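You operate a simulated robot arm through the tools that you are given. There is no shell and no other tool. Be economical: measure what you need, move in short steps, check, and stop when the job is done.

Carry out the task below with a simulated robot arm. There is one attempt and no reset: what you move stays moved.

TASK
Tidy up at the kitting table. At the end: the yellow corner guard from the kitting table is on the side table; two of the felt blocks from the kitting table are on the side table; the blue tape roll from the kitting table is on the side table; whatever was shut is shut again. Leave all else as you found it, and nothing knocked over.
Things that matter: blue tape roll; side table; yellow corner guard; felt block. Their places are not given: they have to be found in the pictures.

It is judged by the outcome, as a careful person would: the job done as asked, and still so three seconds after it is handed in. It fails if anything else is knocked over, pushed out of place, dropped, spilled or broken.

THE ROBOT
A 7-joint arm with a two-finger parallel gripper, fixed in place. Base frame: the origin is at the foot of the arm, x ahead of it, y to its left, z up. Lengths are in mm, angles in degrees, forces in N, time in s.
With the tool pointing down near the work surface it reaches from about 300 to 700 mm from the base axis. Its first joint turns from -66.0 to 66.0 degrees. Payload 1.57 kg.
Tool frame: the origin (TCP) lies between the finger pads and is the grasp point; the fingertips stand 30 mm ahead of it; z points along the fingers, y is the line along which they close. The gripper opens to 110 mm. The fingers are 24 mm wide and 12 mm thick; the gripper's body (48 by 112 mm) begins 78 mm behind the TCP.
Orientation is told as [roll, pitch, yaw] about the base's x, y, z axes, in that order, counted from this pose: with the fingers straight down and closing along the base's y, the tool's x points along the base's -x, its y along +y and its z along -z.

THE INTERFACE
- The arm moves only by the tool drive_tool. Its argument "deltas" is a list of rows, each a list of 6 numbers: the shift along the base's x, y, z in mm, then the turn, a rotation vector about the base's x, y, z in degrees. In form: [[x, y, z, ax, ay, az], ...]. A call has 1 to 20 rows; each row shifts and turns the commanded pose from where the row before left it. "hand" is the finger opening in mm, from 0 to 110, set as the call begins (left out, the last holds). A row lasts 0.2 s, in which the tool goes at most 50 mm and 8.6 degrees; a call with a longer step from one row to the next is refused whole, and so is a gripper value outside its range. A pose out of reach is approached as far as the arm can. The call stops where the force on the tool passes 40 N (or 10 N more than at its start, if that is more) or the arm is blocked; 0.2 s more then pass. The fingers move at their own pace (about 108 mm/s each) and stop on an object; they squeeze with about 29 N. The grip force told is the motor's: it shows also when the fingers shut on nothing. Time passes only in rows, and 0.2 s behind the last, so rows that do not move let the fingers close. It gives the time, the measured TCP pose, the force on the tool (base axes), the opening and the grip force at its end, in the units of the frame above (readings bear some noise).
- Cameras (640 x 400 px; columns grow to the right, rows downward): "scene" is fixed at [157.7, -420, 1365.7]; the picture's right is [0.67, -0.74, 0.00], its down [-0.66, -0.60, -0.45] and it looks along [0.33, 0.30, -0.89] (base axes); focal length 214 px, centre (320, 200). "wrist" rides on the gripper at [-36, 0, -80] in the tool frame; the picture's right is [0.00, -1.00, 0.00], its down [0.97, 0.00, -0.24] and it looks along [0.24, 0.00, 0.97] (tool axes); focal length 218 px, centre (320, 200).
- grab_frame(camera): a new picture of that camera. No time passes.
- locate(camera, pixels): for up to 12 pixels [column, row] of the newest picture of that camera ("zoom" is the newest enlarged one), the place [x, y, z] in the base frame of the surface seen there, good to about 2 mm. No time passes.
- inspect(camera, box): a new picture of the part [left, top, right, bottom] of that camera's present view, enlarged. No time passes.
- job_done(): hands the job in; it is judged then, once.

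Work in short steps. Measure before you move; look again where a grasp or a placing could have gone wrong, and mend it. You have 80 turns and 54 pictures in all, those below and enlarged ones among them. Open the gripper and draw the arm clear of the work before you hand the job in, unless the task says otherwise; then end with one line.

The tools are called after ">>>" as name(argument=value, ...) on one line, values as JSON. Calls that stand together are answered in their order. drive_tool: Moves the arm, as the interface text tells. Its arguments: {"type":"object","properties":{"deltas":{"type":"array","items":{"type":"array","items":{"type":"number"}}},"hand":{"type":"number"}},"required":["deltas"]} The other tools are called the same way: grab_frame (camera) takes a picture; locate (camera, pixels) gives the place of the surface under pixels of a picture; inspect (camera, box) takes an enlarged picture of a part of a camera's view; job_done () hands the job in.

At the start:

```text
t: 0.0
tcp_pos: [404.4, -1.8, 1061.6]
tool_rot: [0.0, 0.0, 0.0]
contact_force: [0.5, -0.4, -0.1]
grip_width: 109.9
grasp_force: 0.1
```

scene: 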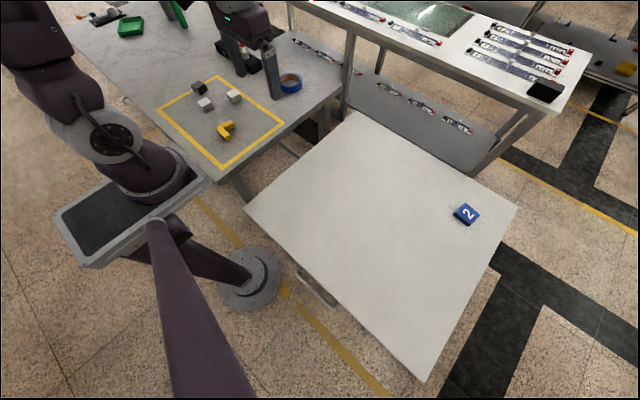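
wrist: 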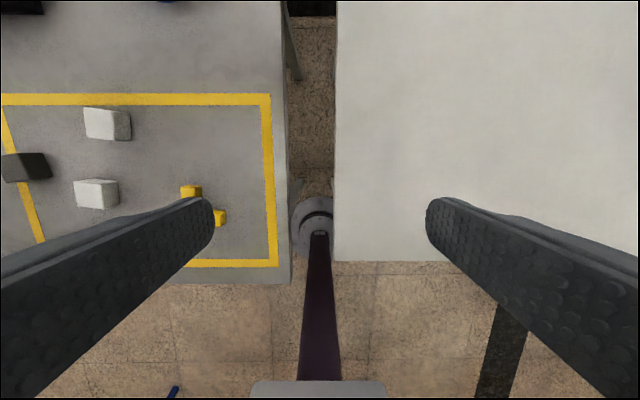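

The kitting table (yellow marked area) is on the left, and the white table on the right is probably the side table. I'll take enlarged views to measure.

>>> inspect(camera="scene", box=[140, 50, 320, 180])

>>> locate(camera="scene", pixels=[[226, 129], [205, 103], [234, 95], [199, 87], [291, 80], [466, 213], [360, 230], [246, 210], [420, 378], [516, 206], [353, 114], [125, 25]])

>>> inspect(camera="scene", box=[400, 160, 560, 260])

```text
3.08 times, centred on (230, 115) of scene
```

zoom: 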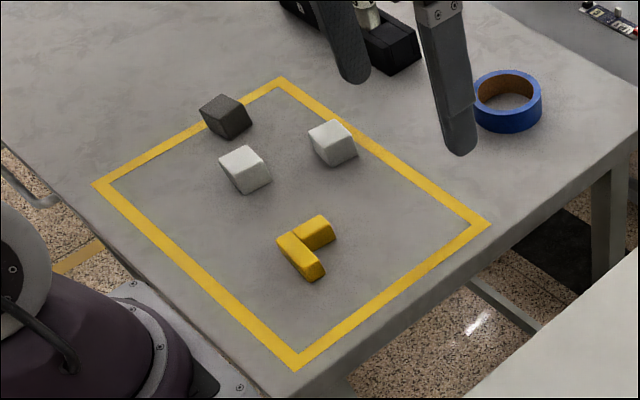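

```text
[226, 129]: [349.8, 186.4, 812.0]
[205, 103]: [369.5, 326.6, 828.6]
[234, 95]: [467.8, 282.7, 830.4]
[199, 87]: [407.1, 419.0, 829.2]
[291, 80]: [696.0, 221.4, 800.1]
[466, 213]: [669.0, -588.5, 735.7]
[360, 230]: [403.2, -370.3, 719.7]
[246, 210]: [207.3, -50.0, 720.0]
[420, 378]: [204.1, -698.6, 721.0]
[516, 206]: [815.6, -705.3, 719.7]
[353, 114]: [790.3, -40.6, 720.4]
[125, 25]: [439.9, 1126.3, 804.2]
```

```text
4.00 times, centred on (480, 210) of scene
```

zoom: 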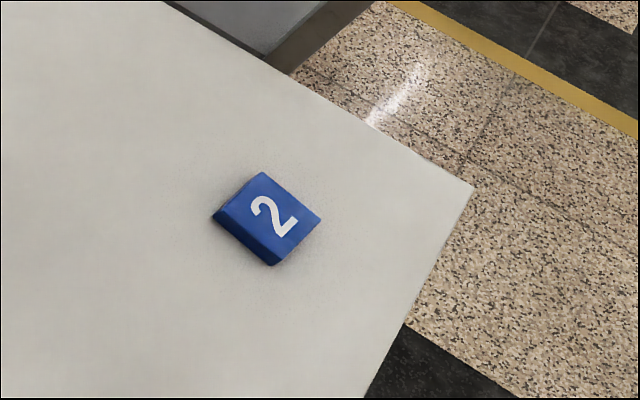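

>>> inspect(camera="scene", box=[250, 55, 330, 105])

>>> inspect(camera="wrist", box=[0, 80, 300, 280])

```text
8.00 times, centred on (290, 80) of scene
```

zoom: 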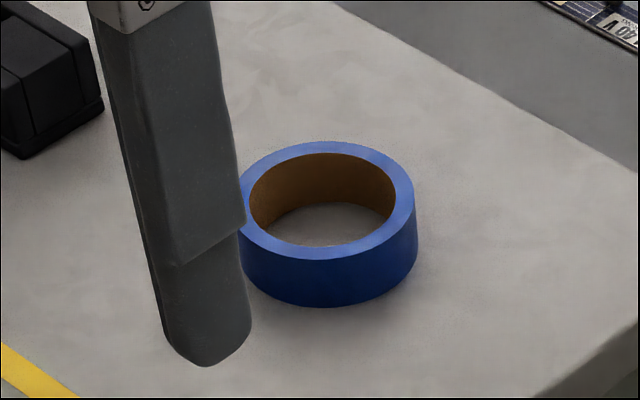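

```text
2.00 times, centred on (150, 180) of wrist
```

zoom: 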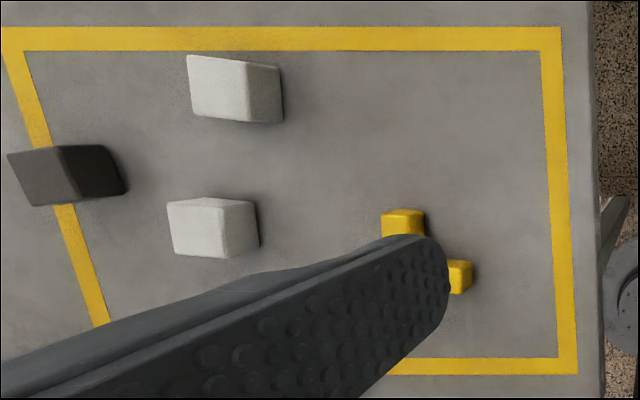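

>>> locate(camera="zoom", pixels=[[191, 60], [243, 66], [247, 118], [197, 111], [171, 206], [220, 211], [226, 253], [178, 248], [402, 212], [458, 263], [35, 150], [390, 225]])

>>> inspect(camera="scene", box=[190, 75, 270, 145])

```text
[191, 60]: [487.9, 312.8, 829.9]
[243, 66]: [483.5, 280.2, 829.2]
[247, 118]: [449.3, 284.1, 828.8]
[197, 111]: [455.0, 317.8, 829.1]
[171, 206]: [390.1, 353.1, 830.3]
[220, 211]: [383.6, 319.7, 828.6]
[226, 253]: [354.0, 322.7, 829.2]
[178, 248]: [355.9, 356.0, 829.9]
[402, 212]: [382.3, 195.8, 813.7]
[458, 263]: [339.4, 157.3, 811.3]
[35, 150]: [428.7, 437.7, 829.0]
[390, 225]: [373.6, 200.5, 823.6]
```

```text
5.71 times, centred on (230, 110) of scene
```

zoom: 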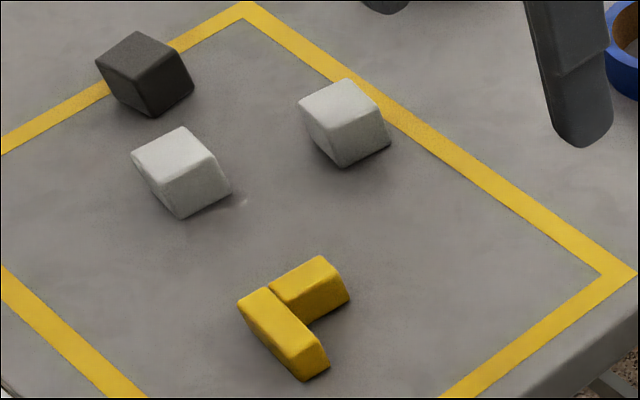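

>>> locate(camera="zoom", pixels=[[243, 303], [266, 290], [321, 345], [297, 357], [274, 287], [318, 259], [344, 286], [304, 310], [280, 325], [312, 284], [302, 377], [326, 366]])

>>> inspect(camera="scene", box=[250, 55, 330, 105])

```text
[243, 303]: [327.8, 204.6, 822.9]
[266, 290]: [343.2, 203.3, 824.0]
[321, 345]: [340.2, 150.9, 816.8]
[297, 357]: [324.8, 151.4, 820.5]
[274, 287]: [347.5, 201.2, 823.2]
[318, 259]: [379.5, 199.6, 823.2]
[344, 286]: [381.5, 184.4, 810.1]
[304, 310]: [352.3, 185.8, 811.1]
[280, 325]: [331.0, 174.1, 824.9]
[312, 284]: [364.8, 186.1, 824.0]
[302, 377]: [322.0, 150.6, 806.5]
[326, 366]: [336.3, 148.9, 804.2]
```

```text
8.00 times, centred on (290, 80) of scene
```

zoom: 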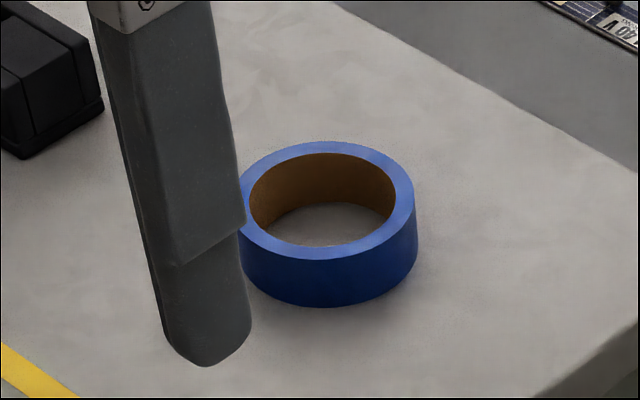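

>>> locate(camera="zoom", pixels=[[330, 145], [410, 190], [330, 255], [250, 228], [325, 225], [252, 168], [330, 303], [405, 200], [330, 175], [60, 70]])

```text
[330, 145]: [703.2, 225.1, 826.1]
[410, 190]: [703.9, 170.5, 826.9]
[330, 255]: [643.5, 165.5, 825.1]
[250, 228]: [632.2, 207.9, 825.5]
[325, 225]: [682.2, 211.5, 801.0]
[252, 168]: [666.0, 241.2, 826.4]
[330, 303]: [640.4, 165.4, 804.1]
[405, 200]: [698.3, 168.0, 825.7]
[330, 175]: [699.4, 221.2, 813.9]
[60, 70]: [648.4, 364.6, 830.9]
```

Yellow guard: long bar at x 326–343, y 150–205, top z 824. I move above its free end (334,166) with yaw 87° so the fingers close along x.

>>> drive_tool(deltas=[[-6.4, 15.2, -14.5, 0, 0, 7.91], [-6.4, 15.2, -14.5, 0, 0, 7.91], [-6.4, 15.2, -14.5, 0, 0, 7.91], [-6.4, 15.2, -14.5, 0, 0, 7.91], [-6.4, 15.2, -14.5, 0, 0, 7.91], [-6.4, 15.2, -14.5, 0, 0, 7.91], [-6.4, 15.2, -14.5, 0, 0, 7.91], [-6.4, 15.2, -14.5, 0, 0, 7.91], [-6.4, 15.2, -14.5, 0, 0, 7.91], [-6.4, 15.2, -14.5, 0, 0, 7.91], [-6.4, 15.2, -14.5, 0, 0, 7.91], [0, 0, 0, 0, 0, 0]], hand=50)

>>> grab_frame(camera="wrist")

```text
t: 2.6
tcp_pos: [333.5, 166.1, 903.7]
tool_rot: [0.0, 0.0, 87.2]
contact_force: [0.1, 0.3, -0.9]
grip_width: 50.0
grasp_force: 0.1
```

```text
45 pictures are left
```

wrist: 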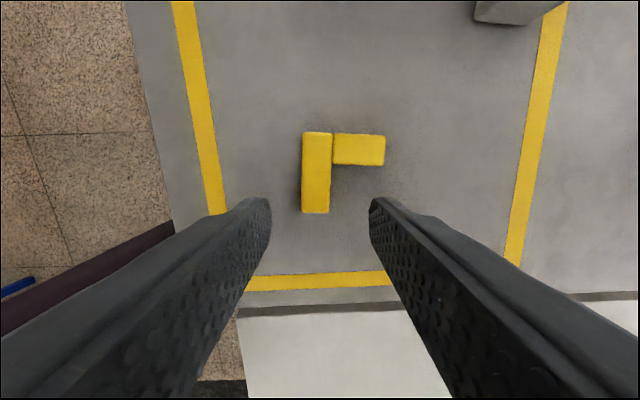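

Bar lies centred between the fingers; descend to z 834 and close.

>>> drive_tool(deltas=[[0, 0, -20, 0, 0, 0], [0, 0, -20, 0, 0, 0], [0, 0, -15, 0, 0, 0], [0, 0, -10, 0, 0, 0], [0, 0, -4, 0, 0, 0], [0, 0, 0, 0, 0, 0]])

>>> drive_tool(deltas=[[0, 0, 0, 0, 0, 0], [0, 0, 0, 0, 0, 0], [0, 0, 0, 0, 0, 0]], hand=5)

>>> drive_tool(deltas=[[0, 0, 15, 0, 0, 0], [0, 0, 25, 0, 0, 0], [0, 0, 30, 0, 0, 0], [0, 0, 30, 0, 0, 0], [0, 0, 0, 0, 0, 0]])

>>> grab_frame(camera="wrist")

```text
t: 4.0
tcp_pos: [334.9, 166.0, 834.4]
tool_rot: [0.0, 0.0, 87.0]
contact_force: [-0.9, -0.2, 0.0]
grip_width: 50.3
grasp_force: 0.0
```

```text
t: 4.8
tcp_pos: [335.5, 165.6, 834.4]
tool_rot: [0.0, 0.0, 86.9]
contact_force: [0.5, 0.2, -0.2]
grip_width: 20.6
grasp_force: 29.1
```

```text
t: 6.0
tcp_pos: [331.7, 165.2, 934.3]
tool_rot: [0.0, 0.0, 87.0]
contact_force: [0.7, -0.2, -0.3]
grip_width: 20.2
grasp_force: 28.9
```

```text
44 pictures are left
```

wrist: 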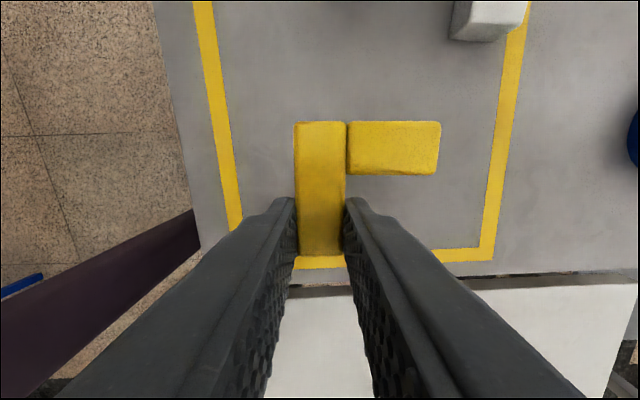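

Guard is gripped (20 mm). Carry it over to the side table at (360,-200), unwinding the yaw.

>>> drive_tool(deltas=[[2.5, -33.2, 0, 0, 0, -7.9], [2.5, -33.2, 0, 0, 0, -7.9], [2.5, -33.2, 0, 0, 0, -7.9], [2.5, -33.2, 0, 0, 0, -7.9], [2.5, -33.2, 0, 0, 0, -7.9], [2.5, -33.2, 0, 0, 0, -7.9], [2.5, -33.2, 0, 0, 0, -7.9], [2.5, -33.2, 0, 0, 0, -7.9], [2.5, -33.2, 0, 0, 0, -7.9], [2.5, -33.2, 0, 0, 0, -7.9], [2.5, -33.2, 0, 0, 0, -7.9], [0, 0, 0, 0, 0, 0]])

>>> drive_tool(deltas=[[0, 0, -40, 0, 0, 0], [0, 0, -40, 0, 0, 0], [0, 0, -40, 0, 0, 0], [0, 0, -25, 0, 0, 0], [0, 0, -15, 0, 0, 0], [0, 0, -8, 0, 0, 0], [0, 0, -4, 0, 0, 0], [0, 0, 0, 0, 0, 0]])

>>> grab_frame(camera="scene")

```text
t: 8.6
tcp_pos: [359.7, -203.4, 935.3]
tool_rot: [0.0, -0.1, 0.0]
contact_force: [-0.6, 0.5, -0.6]
grip_width: 20.6
grasp_force: 28.9
```

```text
t: 10.4
tcp_pos: [361.8, -201.4, 763.4]
tool_rot: [0.1, -0.1, 0.1]
contact_force: [-1.0, 0.2, -0.1]
grip_width: 20.3
grasp_force: 28.9
```

```text
43 pictures are left
```

scene: 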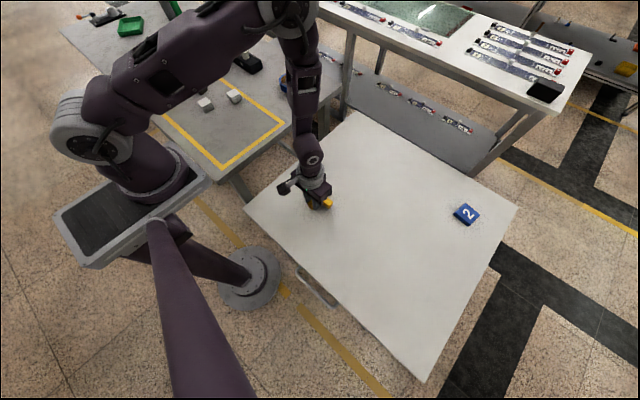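

About 9 mm remains; lower gently, release and lift.

>>> drive_tool(deltas=[[0, 0, -4, 0, 0, 0], [0, 0, -3, 0, 0, 0], [0, 0, -1, 0, 0, 0], [0, 0, 0, 0, 0, 0]])

>>> drive_tool(deltas=[[0, 0, 0, 0, 0, 0], [0, 0, 0, 0, 0, 0]], hand=50)

>>> drive_tool(deltas=[[0, 0, 20, 0, 0, 0], [0, 0, 40, 0, 0, 0], [0, 0, 40, 0, 0, 0], [0, 0, 40, 0, 0, 0], [0, 0, 40, 0, 0, 0], [0, 0, 0, 0, 0, 0]])

>>> grab_frame(camera="wrist")

```text
t: 11.4
tcp_pos: [362.1, -199.2, 754.1]
tool_rot: [0.0, -0.1, 0.2]
contact_force: [-0.6, -0.3, -0.6]
grip_width: 20.3
grasp_force: 28.2
```

```text
t: 12.0
tcp_pos: [362.7, -199.3, 754.9]
tool_rot: [0.0, 0.0, 0.1]
contact_force: [0.1, -0.2, -0.6]
grip_width: 49.9
grasp_force: 0.1
```

```text
t: 13.4
tcp_pos: [361.9, -199.5, 932.7]
tool_rot: [0.0, 0.0, 0.1]
contact_force: [0.2, 0.1, -0.3]
grip_width: 49.9
grasp_force: 0.0
```

```text
42 pictures are left
```

wrist: 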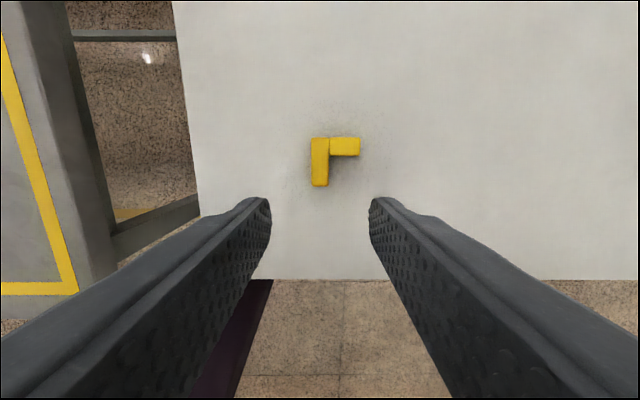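

Guard is flat on the side table. Next the white block at (371,338), yaw −8°.

>>> drive_tool(deltas=[[0.7, 41.4, 0, 0, 0, -0.6], [0.7, 41.4, 0, 0, 0, -0.6], [0.7, 41.4, 0, 0, 0, -0.6], [0.7, 41.4, 0, 0, 0, -0.6], [0.7, 41.4, 0, 0, 0, -0.6], [0.7, 41.4, 0, 0, 0, -0.6], [0.7, 41.4, 0, 0, 0, -0.6], [0.7, 41.4, 0, 0, 0, -0.6], [0.7, 41.4, 0, 0, 0, -0.6], [0.7, 41.4, 0, 0, 0, -0.6], [0.7, 41.4, 0, 0, 0, -0.6], [0.7, 41.4, 0, 0, 0, -0.6], [0.7, 41.4, 0, 0, 0, -0.6], [0, 0, 0, 0, 0, 0]], hand=64)

>>> grab_frame(camera="wrist")

```text
t: 16.4
tcp_pos: [371.4, 339.8, 934.2]
tool_rot: [0.0, 0.0, -7.7]
contact_force: [-0.2, -0.4, -0.1]
grip_width: 63.9
grasp_force: 0.0
```

```text
41 pictures are left
```

wrist: 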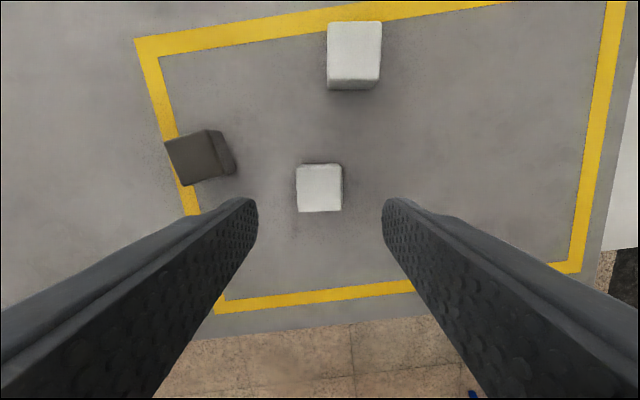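

>>> locate(camera="wrist", pixels=[[299, 168], [339, 167], [341, 206], [300, 207], [230, 170], [210, 134], [320, 187]])

```text
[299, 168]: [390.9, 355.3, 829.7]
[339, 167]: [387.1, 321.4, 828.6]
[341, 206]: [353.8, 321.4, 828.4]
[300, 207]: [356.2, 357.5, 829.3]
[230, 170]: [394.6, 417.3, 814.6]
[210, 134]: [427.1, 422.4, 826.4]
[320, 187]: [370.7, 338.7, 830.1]
```

Centre (372,339) matches the TCP and the dark block is well clear. Descend, grip, lift.

>>> drive_tool(deltas=[[0, 0, -30, 0, 0, 0], [0, 0, -30, 0, 0, 0], [0, 0, -20, 0, 0, 0], [0, 0, -12, 0, 0, 0], [0, 0, -6, 0, 0, 0], [0, 0, 0, 0, 0, 0]])

>>> drive_tool(deltas=[[0, 0, 0, 0, 0, 0], [0, 0, 0, 0, 0, 0], [0, 0, 0, 0, 0, 0]], hand=20)

>>> drive_tool(deltas=[[0, 0, 15, 0, 0, 0], [0, 0, 25, 0, 0, 0], [0, 0, 30, 0, 0, 0], [0, 0, 30, 0, 0, 0], [0, 0, 0, 0, 0, 0]])

>>> grab_frame(camera="wrist")

```text
t: 17.8
tcp_pos: [370.4, 338.7, 836.2]
tool_rot: [0.0, 0.0, -7.6]
contact_force: [-0.3, -0.4, 0.8]
grip_width: 63.8
grasp_force: 0.1
```

```text
t: 18.6
tcp_pos: [371.4, 339.1, 837.0]
tool_rot: [0.1, 0.0, -7.7]
contact_force: [-0.5, -1.1, 0.4]
grip_width: 38.2
grasp_force: 29.3
```

```text
t: 19.8
tcp_pos: [369.1, 337.8, 936.1]
tool_rot: [-0.1, 0.0, -7.8]
contact_force: [-0.4, -0.1, 0.8]
grip_width: 38.7
grasp_force: 28.4
```

```text
40 pictures are left
```

wrist: 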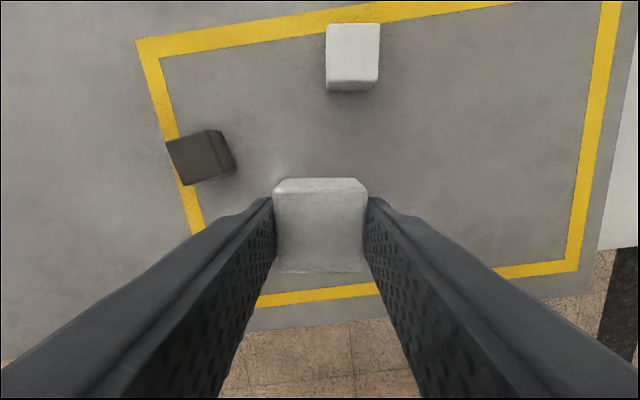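

Held at 38 mm. Carry to side table (370,-360) and lower near the surface.

>>> drive_tool(deltas=[[0, -43.6, 0, 0, 0, 0.5], [0, -43.6, 0, 0, 0, 0.5], [0, -43.6, 0, 0, 0, 0.5], [0, -43.6, 0, 0, 0, 0.5], [0, -43.6, 0, 0, 0, 0.5], [0, -43.6, 0, 0, 0, 0.5], [0, -43.6, 0, 0, 0, 0.5], [0, -43.6, 0, 0, 0, 0.5], [0, -43.6, 0, 0, 0, 0.5], [0, -43.6, 0, 0, 0, 0.5], [0, -43.6, 0, 0, 0, 0.5], [0, -43.6, 0, 0, 0, 0.5], [0, -43.6, 0, 0, 0, 0.5], [0, -43.6, 0, 0, 0, 0.5], [0, -43.6, 0, 0, 0, 0.5], [0, -43.6, 0, 0, 0, 0.3], [0, 0, 0, 0, 0, 0]])

>>> drive_tool(deltas=[[0, 0, -40, 0, 0, 0], [0, 0, -40, 0, 0, 0], [0, 0, -40, 0, 0, 0], [0, 0, -25, 0, 0, 0], [0, 0, -15, 0, 0, 0], [0, 0, -8, 0, 0, 0], [0, 0, -4, 0, 0, 0], [0, 0, -3, 0, 0, 0], [0, 0, 0, 0, 0, 0]])

```text
t: 23.4
tcp_pos: [371.5, -360.5, 936.7]
tool_rot: [0.0, 0.1, 0.1]
contact_force: [0.0, 0.5, -0.3]
grip_width: 38.4
grasp_force: 29.5
```

```text
t: 25.4
tcp_pos: [372.2, -358.6, 761.5]
tool_rot: [0.0, 0.0, 0.1]
contact_force: [0.0, -0.9, -0.3]
grip_width: 38.5
grasp_force: 29.2
```

>>> drive_tool(deltas=[[0, 0, -3, 0, 0, 0], [0, 0, -2, 0, 0, 0], [0, 0, 0, 0, 0, 0]])

>>> drive_tool(deltas=[[0, 0, 0, 0, 0, 0], [0, 0, 0, 0, 0, 0]], hand=64)

>>> drive_tool(deltas=[[0, 0, 20, 0, 0, 0], [0, 0, 40, 0, 0, 0], [0, 0, 40, 0, 0, 0], [0, 0, 40, 0, 0, 0], [0, 0, 40, 0, 0, 0], [0, 0, 0, 0, 0, 0]])

>>> grab_frame(camera="wrist")

```text
t: 26.2
tcp_pos: [371.1, -358.2, 758.5]
tool_rot: [0.0, -0.1, 0.0]
contact_force: [-0.4, 0.6, -0.9]
grip_width: 38.5
grasp_force: 29.1
```

```text
t: 26.8
tcp_pos: [370.9, -359.0, 758.5]
tool_rot: [0.0, 0.2, 0.0]
contact_force: [0.6, 0.2, 0.7]
grip_width: 64.0
grasp_force: 0.1
```

```text
t: 28.2
tcp_pos: [369.7, -361.1, 938.6]
tool_rot: [0.0, 0.0, 0.1]
contact_force: [0.5, -0.5, -0.1]
grip_width: 63.8
grasp_force: 0.1
```

```text
39 pictures are left
```

wrist: 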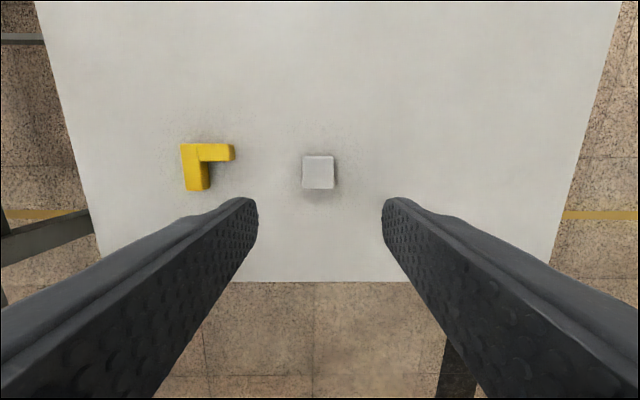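

Placed upright. Now to the second white block at (469,299).

>>> drive_tool(deltas=[[6.2, 41.25, 0, 0, 0, -0.5], [6.2, 41.25, 0, 0, 0, -0.5], [6.2, 41.25, 0, 0, 0, -0.5], [6.2, 41.25, 0, 0, 0, -0.5], [6.2, 41.25, 0, 0, 0, -0.5], [6.2, 41.25, 0, 0, 0, -0.5], [6.2, 41.25, 0, 0, 0, -0.5], [6.2, 41.25, 0, 0, 0, -0.5], [6.2, 41.25, 0, 0, 0, -0.5], [6.2, 41.25, 0, 0, 0, -0.5], [6.2, 41.25, 0, 0, 0, -0.5], [6.2, 41.25, 0, 0, 0, -0.5], [6.2, 41.25, 0, 0, 0, -0.5], [6.2, 41.25, 0, 0, 0, -0.5], [6.2, 41.25, 0, 0, 0, -0.5], [6.2, 41.25, 0, 0, 0, -0.5], [0, 0, 0, 0, 0, 0]])

>>> grab_frame(camera="wrist")

```text
t: 31.8
tcp_pos: [469.7, 301.0, 939.1]
tool_rot: [0.0, 0.0, -8.0]
contact_force: [-0.8, 0.0, 0.3]
grip_width: 64.1
grasp_force: 0.1
```

```text
38 pictures are left
```

wrist: 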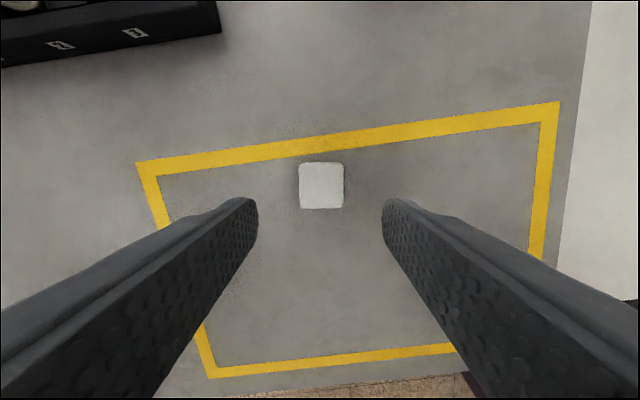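

Well aligned; descend, grip, lift.

>>> drive_tool(deltas=[[0, 0, -30, 0, 0, 0], [0, 0, -30, 0, 0, 0], [0, 0, -20, 0, 0, 0], [0, 0, -14, 0, 0, 0], [0, 0, -8, 0, 0, 0], [0, 0, 0, 0, 0, 0]])

>>> drive_tool(deltas=[[0, 0, 0, 0, 0, 0], [0, 0, 0, 0, 0, 0], [0, 0, 0, 0, 0, 0]], hand=20)

>>> drive_tool(deltas=[[0, 0, 15, 0, 0, 0], [0, 0, 25, 0, 0, 0], [0, 0, 30, 0, 0, 0], [0, 0, 30, 0, 0, 0], [0, 0, 0, 0, 0, 0]])

>>> grab_frame(camera="wrist")

```text
t: 33.2
tcp_pos: [471.8, 301.0, 835.3]
tool_rot: [0.0, 0.0, -7.8]
contact_force: [0.0, 0.2, 0.0]
grip_width: 64.0
grasp_force: 0.1
```

```text
t: 34.0
tcp_pos: [470.7, 300.9, 834.5]
tool_rot: [-0.1, 0.0, -7.9]
contact_force: [0.6, 0.4, -0.3]
grip_width: 38.6
grasp_force: 29.5
```

```text
t: 35.2
tcp_pos: [473.0, 299.9, 935.7]
tool_rot: [0.0, 0.0, -7.8]
contact_force: [-0.8, -0.1, -0.3]
grip_width: 38.4
grasp_force: 28.8
```

```text
37 pictures are left
```

wrist: 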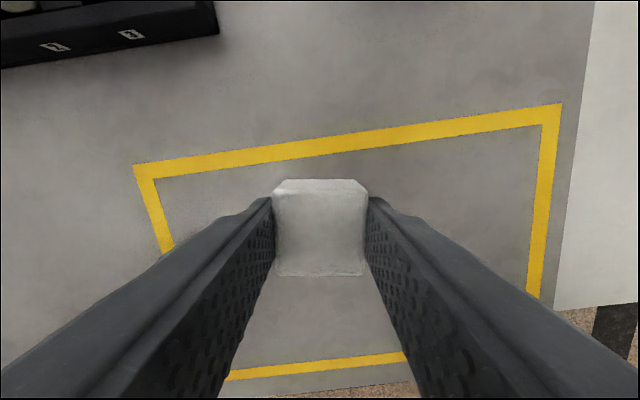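

Held. Carry to (490,-360) on the side table.

>>> drive_tool(deltas=[[1.1, -41.25, 0, 0, 0, 0.5], [1.1, -41.25, 0, 0, 0, 0.5], [1.1, -41.25, 0, 0, 0, 0.5], [1.1, -41.25, 0, 0, 0, 0.5], [1.1, -41.25, 0, 0, 0, 0.5], [1.1, -41.25, 0, 0, 0, 0.5], [1.1, -41.25, 0, 0, 0, 0.5], [1.1, -41.25, 0, 0, 0, 0.5], [1.1, -41.25, 0, 0, 0, 0.5], [1.1, -41.25, 0, 0, 0, 0.5], [1.1, -41.25, 0, 0, 0, 0.5], [1.1, -41.25, 0, 0, 0, 0.5], [1.1, -41.25, 0, 0, 0, 0.5], [1.1, -41.25, 0, 0, 0, 0.5], [1.1, -41.25, 0, 0, 0, 0.5], [1.1, -41.25, 0, 0, 0, 0.5], [0, 0, 0, 0, 0, 0]])

>>> drive_tool(deltas=[[0, 0, -40, 0, 0, 0], [0, 0, -40, 0, 0, 0], [0, 0, -40, 0, 0, 0], [0, 0, -25, 0, 0, 0], [0, 0, -15, 0, 0, 0], [0, 0, -8, 0, 0, 0], [0, 0, -4, 0, 0, 0], [0, 0, -3, 0, 0, 0], [0, 0, 0, 0, 0, 0]])

```text
t: 38.8
tcp_pos: [490.4, -360.3, 934.7]
tool_rot: [0.0, 0.1, 0.2]
contact_force: [0.6, 0.5, -0.2]
grip_width: 38.5
grasp_force: 29.4
```

```text
t: 40.8
tcp_pos: [487.6, -359.3, 760.3]
tool_rot: [0.0, 0.0, 0.1]
contact_force: [-0.5, 0.0, -0.6]
grip_width: 38.3
grasp_force: 28.9
```

>>> drive_tool(deltas=[[0, 0, -3, 0, 0, 0], [0, 0, -2, 0, 0, 0], [0, 0, 0, 0, 0, 0]])

>>> drive_tool(deltas=[[0, 0, 0, 0, 0, 0], [0, 0, 0, 0, 0, 0]], hand=64)

>>> drive_tool(deltas=[[0, 0, 20, 0, 0, 0], [0, 0, 40, 0, 0, 0], [0, 0, 40, 0, 0, 0], [0, 0, 40, 0, 0, 0], [0, 0, 40, 0, 0, 0], [0, 0, 0, 0, 0, 0]])

>>> grab_frame(camera="wrist")

```text
t: 41.6
tcp_pos: [487.0, -358.5, 755.4]
tool_rot: [0.0, -0.1, 0.1]
contact_force: [-0.4, -0.9, -0.7]
grip_width: 38.4
grasp_force: 28.8
```

```text
t: 42.2
tcp_pos: [487.0, -358.9, 755.9]
tool_rot: [0.0, 0.0, 0.1]
contact_force: [0.8, -0.6, 0.4]
grip_width: 64.2
grasp_force: 0.1
```

```text
t: 43.6
tcp_pos: [487.2, -359.6, 936.7]
tool_rot: [-0.1, 0.0, 0.2]
contact_force: [0.4, -0.4, -0.1]
grip_width: 64.1
grasp_force: 0.0
```

```text
36 pictures are left
```

wrist: 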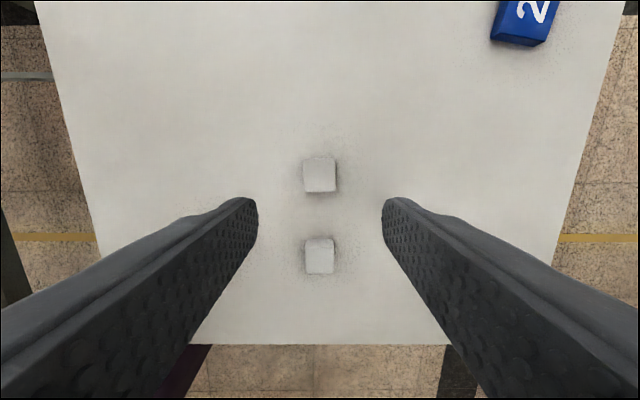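

Both blocks placed. Move toward the tape, stopping short at (620,185) with yaw 16° to look.

>>> drive_tool(deltas=[[9.5, 38.9, 0, 0, 0, 1.15], [9.5, 38.9, 0, 0, 0, 1.15], [9.5, 38.9, 0, 0, 0, 1.15], [9.5, 38.9, 0, 0, 0, 1.15], [9.5, 38.9, 0, 0, 0, 1.15], [9.5, 38.9, 0, 0, 0, 1.15], [9.5, 38.9, 0, 0, 0, 1.15], [9.5, 38.9, 0, 0, 0, 1.15], [9.5, 38.9, 0, 0, 0, 1.15], [9.5, 38.9, 0, 0, 0, 1.15], [9.5, 38.9, 0, 0, 0, 1.15], [9.5, 38.9, 0, 0, 0, 1.15], [9.5, 38.9, 0, 0, 0, 1.15], [9.5, 38.9, 0, 0, 0, 1.15], [0, 0, 0, 0, 0, 0]], hand=110)

>>> grab_frame(camera="wrist")

```text
t: 46.8
tcp_pos: [621.0, 184.2, 935.9]
tool_rot: [0.0, 0.0, 16.3]
contact_force: [-0.5, -0.2, -0.1]
grip_width: 110.2
grasp_force: 0.1
```

```text
35 pictures are left
```

wrist: 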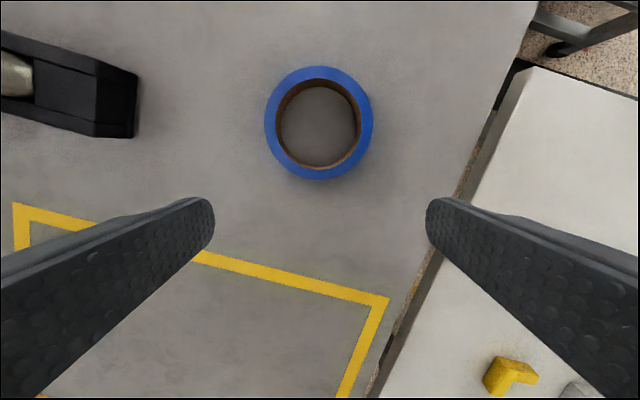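

>>> locate(camera="wrist", pixels=[[318, 69], [268, 122], [371, 122], [320, 170], [280, 85], [358, 85], [283, 160], [358, 160], [134, 135]])

```text
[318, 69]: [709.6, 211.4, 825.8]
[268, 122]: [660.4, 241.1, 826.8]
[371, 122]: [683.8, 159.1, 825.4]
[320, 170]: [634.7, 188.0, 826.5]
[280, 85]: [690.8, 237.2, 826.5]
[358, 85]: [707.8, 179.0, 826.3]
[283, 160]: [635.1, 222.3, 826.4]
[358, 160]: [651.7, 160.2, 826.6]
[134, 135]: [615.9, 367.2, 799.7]
```

Tape centre (672,200), diameter ≈87 mm. Move above and check reach.

>>> drive_tool(deltas=[[17, 5, 0, 0, 0, 0], [17, 5, 0, 0, 0, 0], [17, 5.5, 0, 0, 0, 0], [0, 0, -30, 0, 0, 0], [0, 0, -25, 0, 0, 0], [0, 0, 0, 0, 0, 0]])

>>> grab_frame(camera="wrist")

>>> inspect(camera="scene", box=[220, 30, 360, 120])

```text
t: 48.2
tcp_pos: [656.8, 194.1, 880.5]
tool_rot: [0.0, 0.0, 16.2]
contact_force: [-0.3, 0.6, -0.1]
grip_width: 110.0
grasp_force: 0.0
out of reach, approached as far as the arm can: row 3
```

```text
34 pictures are left
```

wrist: 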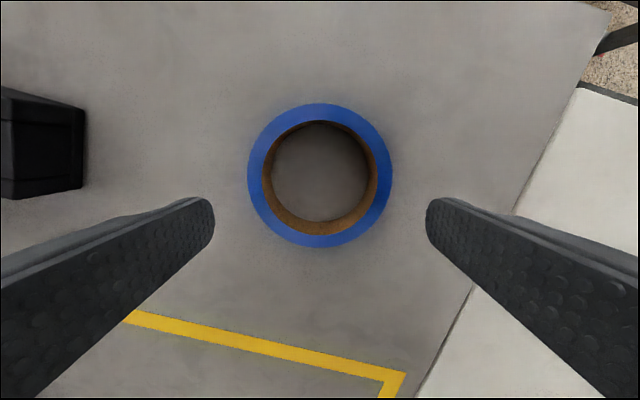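

```text
4.44 times, centred on (290, 75) of scene
```

zoom: 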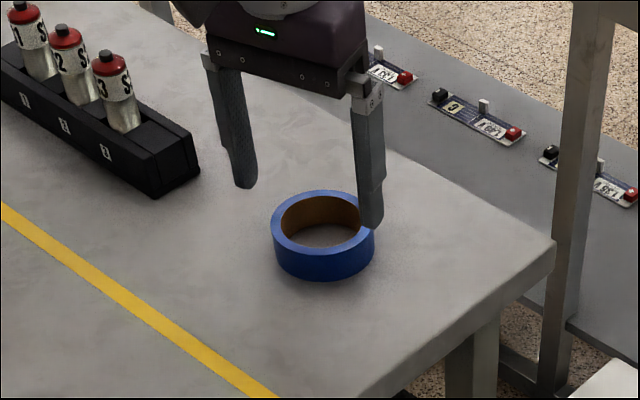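

Row 3 was clamped while high; at a lower height the reach is better. Move the missing (15,5.6) at this height.

>>> drive_tool(deltas=[[0, 0, -10, 0, 0, 0], [8, 3, 0, 0, 0, 0], [7, 2.7, 0, 0, 0, 0], [0, 0, 0, 0, 0, 0]])

>>> grab_frame(camera="wrist")

```text
t: 49.2
tcp_pos: [660.0, 203.1, 869.8]
tool_rot: [0.1, -0.1, 17.5]
contact_force: [-0.9, -0.6, -0.3]
grip_width: 110.1
grasp_force: 0.0
out of reach, approached as far as the arm can: row 2, 3
```

```text
32 pictures are left
```

wrist: 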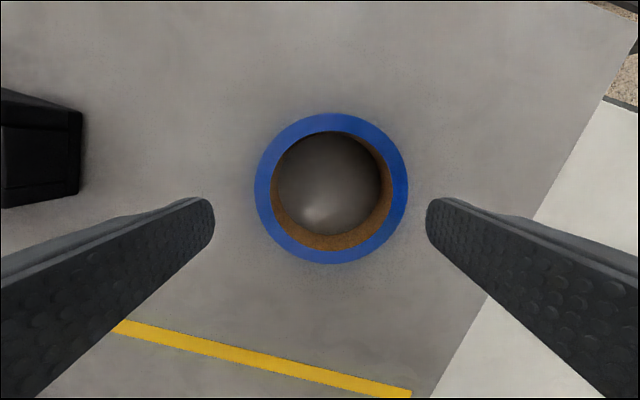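

Reach ends about 690 mm with the tool vertical. I'll tilt the fingers outward 12° about the closing axis to gain reach.

>>> drive_tool(deltas=[[-3, -1, 5, 1.7, -5.7, 0], [0, 0, 0, 1.7, -5.7, 0], [0, 0, 0, 0, 0, 0]])

```text
t: 50.0
tcp_pos: [657.2, 203.0, 874.9]
tool_rot: [0.1, -12.1, 16.1]
contact_force: [0.4, -0.2, 0.3]
grip_width: 110.0
grasp_force: 0.1
```

>>> drive_tool(deltas=[[7.5, -1.5, 0, 0, 0, 0], [7.5, -1.5, 0, 0, 0, 0], [0, 0, 0, 0, 0, 0]])

>>> grab_frame(camera="wrist")

```text
t: 50.8
tcp_pos: [671.6, 200.0, 874.8]
tool_rot: [0.1, -11.9, 16.2]
contact_force: [-0.2, 0.0, 0.0]
grip_width: 110.2
grasp_force: 0.0
```

```text
31 pictures are left
```

wrist: 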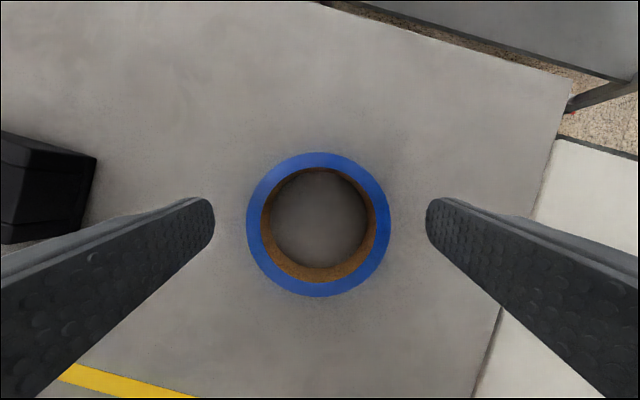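

Reached and centred. Shift back ~4 mm for the tilt and descend to z 837.

>>> drive_tool(deltas=[[-3.5, -1, -15, 0, 0, 0], [0, 0, -13, 0, 0, 0], [0, 0, -7, 0, 0, 0], [0, 0, -3, 0, 0, 0], [0, 0, 0, 0, 0, 0]])

>>> grab_frame(camera="wrist")

```text
t: 52.0
tcp_pos: [668.6, 198.4, 836.2]
tool_rot: [0.0, -11.9, 16.2]
contact_force: [1.2, 0.1, -0.2]
grip_width: 109.9
grasp_force: 0.1
```

```text
30 pictures are left
```

wrist: 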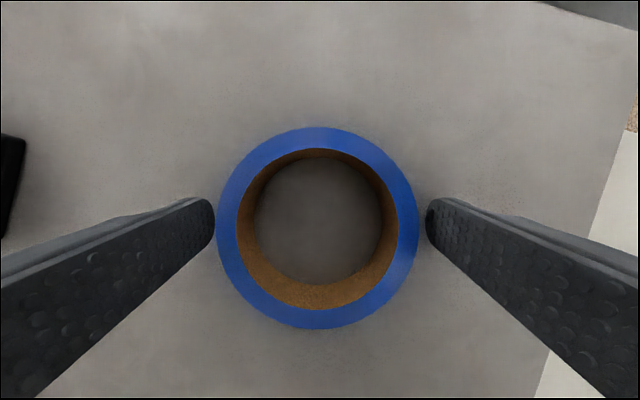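

Fingers straddle the tape's diameter. Close and lift a little.

>>> drive_tool(deltas=[[0, 0, 0, 0, 0, 0], [0, 0, 0, 0, 0, 0], [0, 0, 0, 0, 0, 0]], hand=75)

>>> drive_tool(deltas=[[0, 0, 10, 0, 0, 0], [0, 0, 15, 0, 0, 0], [-10, -3, 20, 0, 0, 0], [0, 0, 0, 0, 0, 0]])

>>> grab_frame(camera="wrist")

>>> inspect(camera="scene", box=[220, 30, 360, 120])

```text
t: 52.8
tcp_pos: [668.0, 197.7, 837.0]
tool_rot: [0.1, -11.9, 16.3]
contact_force: [0.7, 0.3, 0.6]
grip_width: 88.8
grasp_force: 28.4
```

```text
t: 53.8
tcp_pos: [658.8, 196.4, 882.2]
tool_rot: [0.1, -11.9, 16.2]
contact_force: [-0.3, 0.9, 0.1]
grip_width: 88.5
grasp_force: 28.7
```

```text
29 pictures are left
```

wrist: 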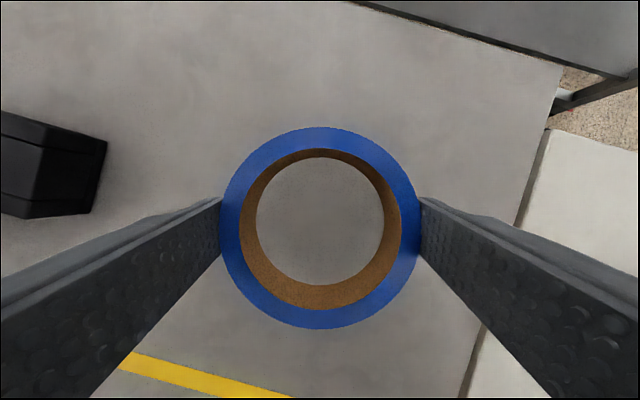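

```text
4.44 times, centred on (290, 75) of scene
```

zoom: 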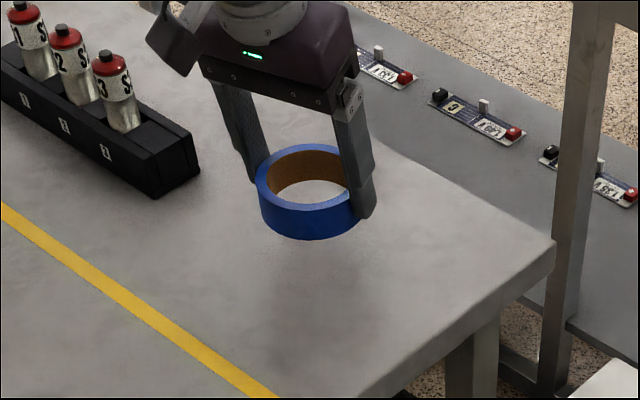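

Tape is held level. Carry to (560,-190) above the side table.

>>> drive_tool(deltas=[[-9.9, -38.6, 4, 0, 0, -3.5], [-9.9, -38.6, 4, 0, 0, -3.5], [-9.9, -38.6, 4, 0, 0, -3.5], [-9.9, -38.6, 4, 0, 0, -3.5], [-9.9, -38.6, 4, 0, 0, -3.5], [-9.9, -38.6, 4, 0, 0, -3.5], [-9.9, -38.6, 4, 0, 0, -3.5], [-9.9, -38.6, 4, 0, 0, -3.5], [-9.9, -38.6, 4, 0, 0, -3.5], [-9.9, -38.6, 4, 0, 0, -3.5], [0, 0, 0, 0, 0, 0]])

>>> drive_tool(deltas=[[0, 0, -40, 0, 0, 0], [0, 0, -40, 0, 0, 0], [0, 0, -40, 0, 0, 0], [0, 0, -20, 0, 0, 0], [0, 0, -10, 0, 0, 0], [0, 0, 0, 0, 0, 0]])

>>> grab_frame(camera="scene")

```text
t: 56.2
tcp_pos: [558.2, -189.6, 921.7]
tool_rot: [0.1, -11.9, -18.9]
contact_force: [-0.2, -0.2, -0.7]
grip_width: 88.7
grasp_force: 29.3
```

```text
t: 57.6
tcp_pos: [557.0, -190.2, 770.7]
tool_rot: [0.2, -11.8, -18.8]
contact_force: [-0.6, 0.7, -0.5]
grip_width: 88.9
grasp_force: 29.0
```

```text
27 pictures are left
```

scene: 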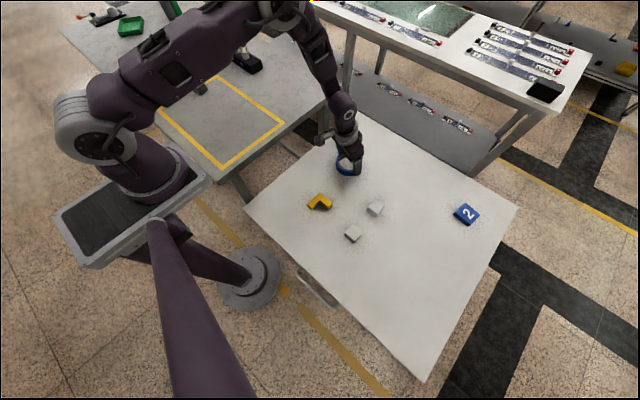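

Clear spot. Lower the last 14 mm, release, lift straight up.

>>> drive_tool(deltas=[[0, 0, -7, 0, 0, 0], [0, 0, -4, 0, 0, 0], [0, 0, -2.5, 0, 0, 0], [0, 0, 0, 0, 0, 0]])

>>> drive_tool(deltas=[[0, 0, 0, 0, 0, 0], [0, 0, 0, 0, 0, 0]], hand=110)

>>> drive_tool(deltas=[[0, 0, 15, 0, 0, 0], [0, 0, 30, 0, 0, 0], [0, 0, 40, 0, 0, 0], [0, 0, 40, 0, 0, 0], [-10, 0, 40, 0, 0, 0], [-10, 0, 40, 0, 0, 0], [0, 0, 0, 0, 0, 0]])

>>> grab_frame(camera="wrist")

```text
t: 58.6
tcp_pos: [558.1, -189.3, 758.2]
tool_rot: [0.1, -11.9, -18.8]
contact_force: [-0.2, 0.9, -0.9]
grip_width: 88.6
grasp_force: 28.7
```

```text
t: 59.2
tcp_pos: [559.0, -190.2, 758.6]
tool_rot: [0.0, -11.9, -18.7]
contact_force: [-0.4, 0.0, 0.8]
grip_width: 109.7
grasp_force: 0.0
```

```text
t: 60.8
tcp_pos: [539.6, -192.5, 964.4]
tool_rot: [0.1, -12.0, -18.8]
contact_force: [0.0, 0.5, 0.3]
grip_width: 109.8
grasp_force: 0.0
```

```text
26 pictures are left
```

wrist: 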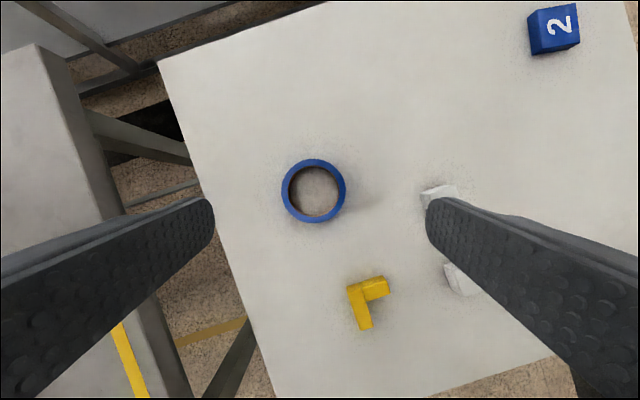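

Everything is down flat. Return the arm toward its start pose and check the whole scene.

>>> drive_tool(deltas=[[-13.5, 19, 10, 0, 3, 1.88], [-13.5, 19, 10, 0, 3, 1.88], [-13.5, 19, 10, 0, 3, 1.88], [-13.5, 19, 10, 0, 3, 1.88], [-13.5, 19, 10, 0, 0, 1.88], [-13.5, 19, 10, 0, 0, 1.88], [-13.5, 19, 10, 0, 0, 1.88], [-13.5, 19, 10, 0, 0, 1.88], [-13.5, 19, 10, 0, 0, 1.88], [-13.5, 19, 10, 0, 0, 1.88], [0, 0, 0, 0, 0, 0]])

>>> grab_frame(camera="scene")

>>> locate(camera="scene", pixels=[[353, 235], [376, 208], [318, 202], [466, 213], [199, 87]])

```text
t: 63.2
tcp_pos: [403.1, -0.3, 1063.2]
tool_rot: [-3.1, -0.2, 0.4]
contact_force: [-0.3, -0.7, 0.8]
grip_width: 110.2
grasp_force: 0.0
```

```text
25 pictures are left
```

scene: 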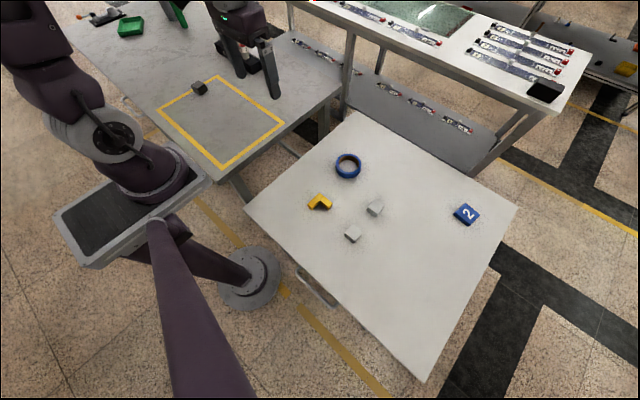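

```text
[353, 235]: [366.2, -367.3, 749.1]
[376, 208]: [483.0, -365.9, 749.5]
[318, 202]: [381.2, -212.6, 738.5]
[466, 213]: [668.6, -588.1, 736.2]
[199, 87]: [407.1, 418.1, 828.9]
```

All four items stand on the side table, and the sign and dark block have not moved. I'm handing the job in.

>>> job_done()

```text
The job is handed in.
```

The yellow corner guard, the blue tape roll and two felt blocks (the two white ones) are on the side table. I opened nothing, so there was nothing to shut again, and the dark block and the "2" sign are where they were.
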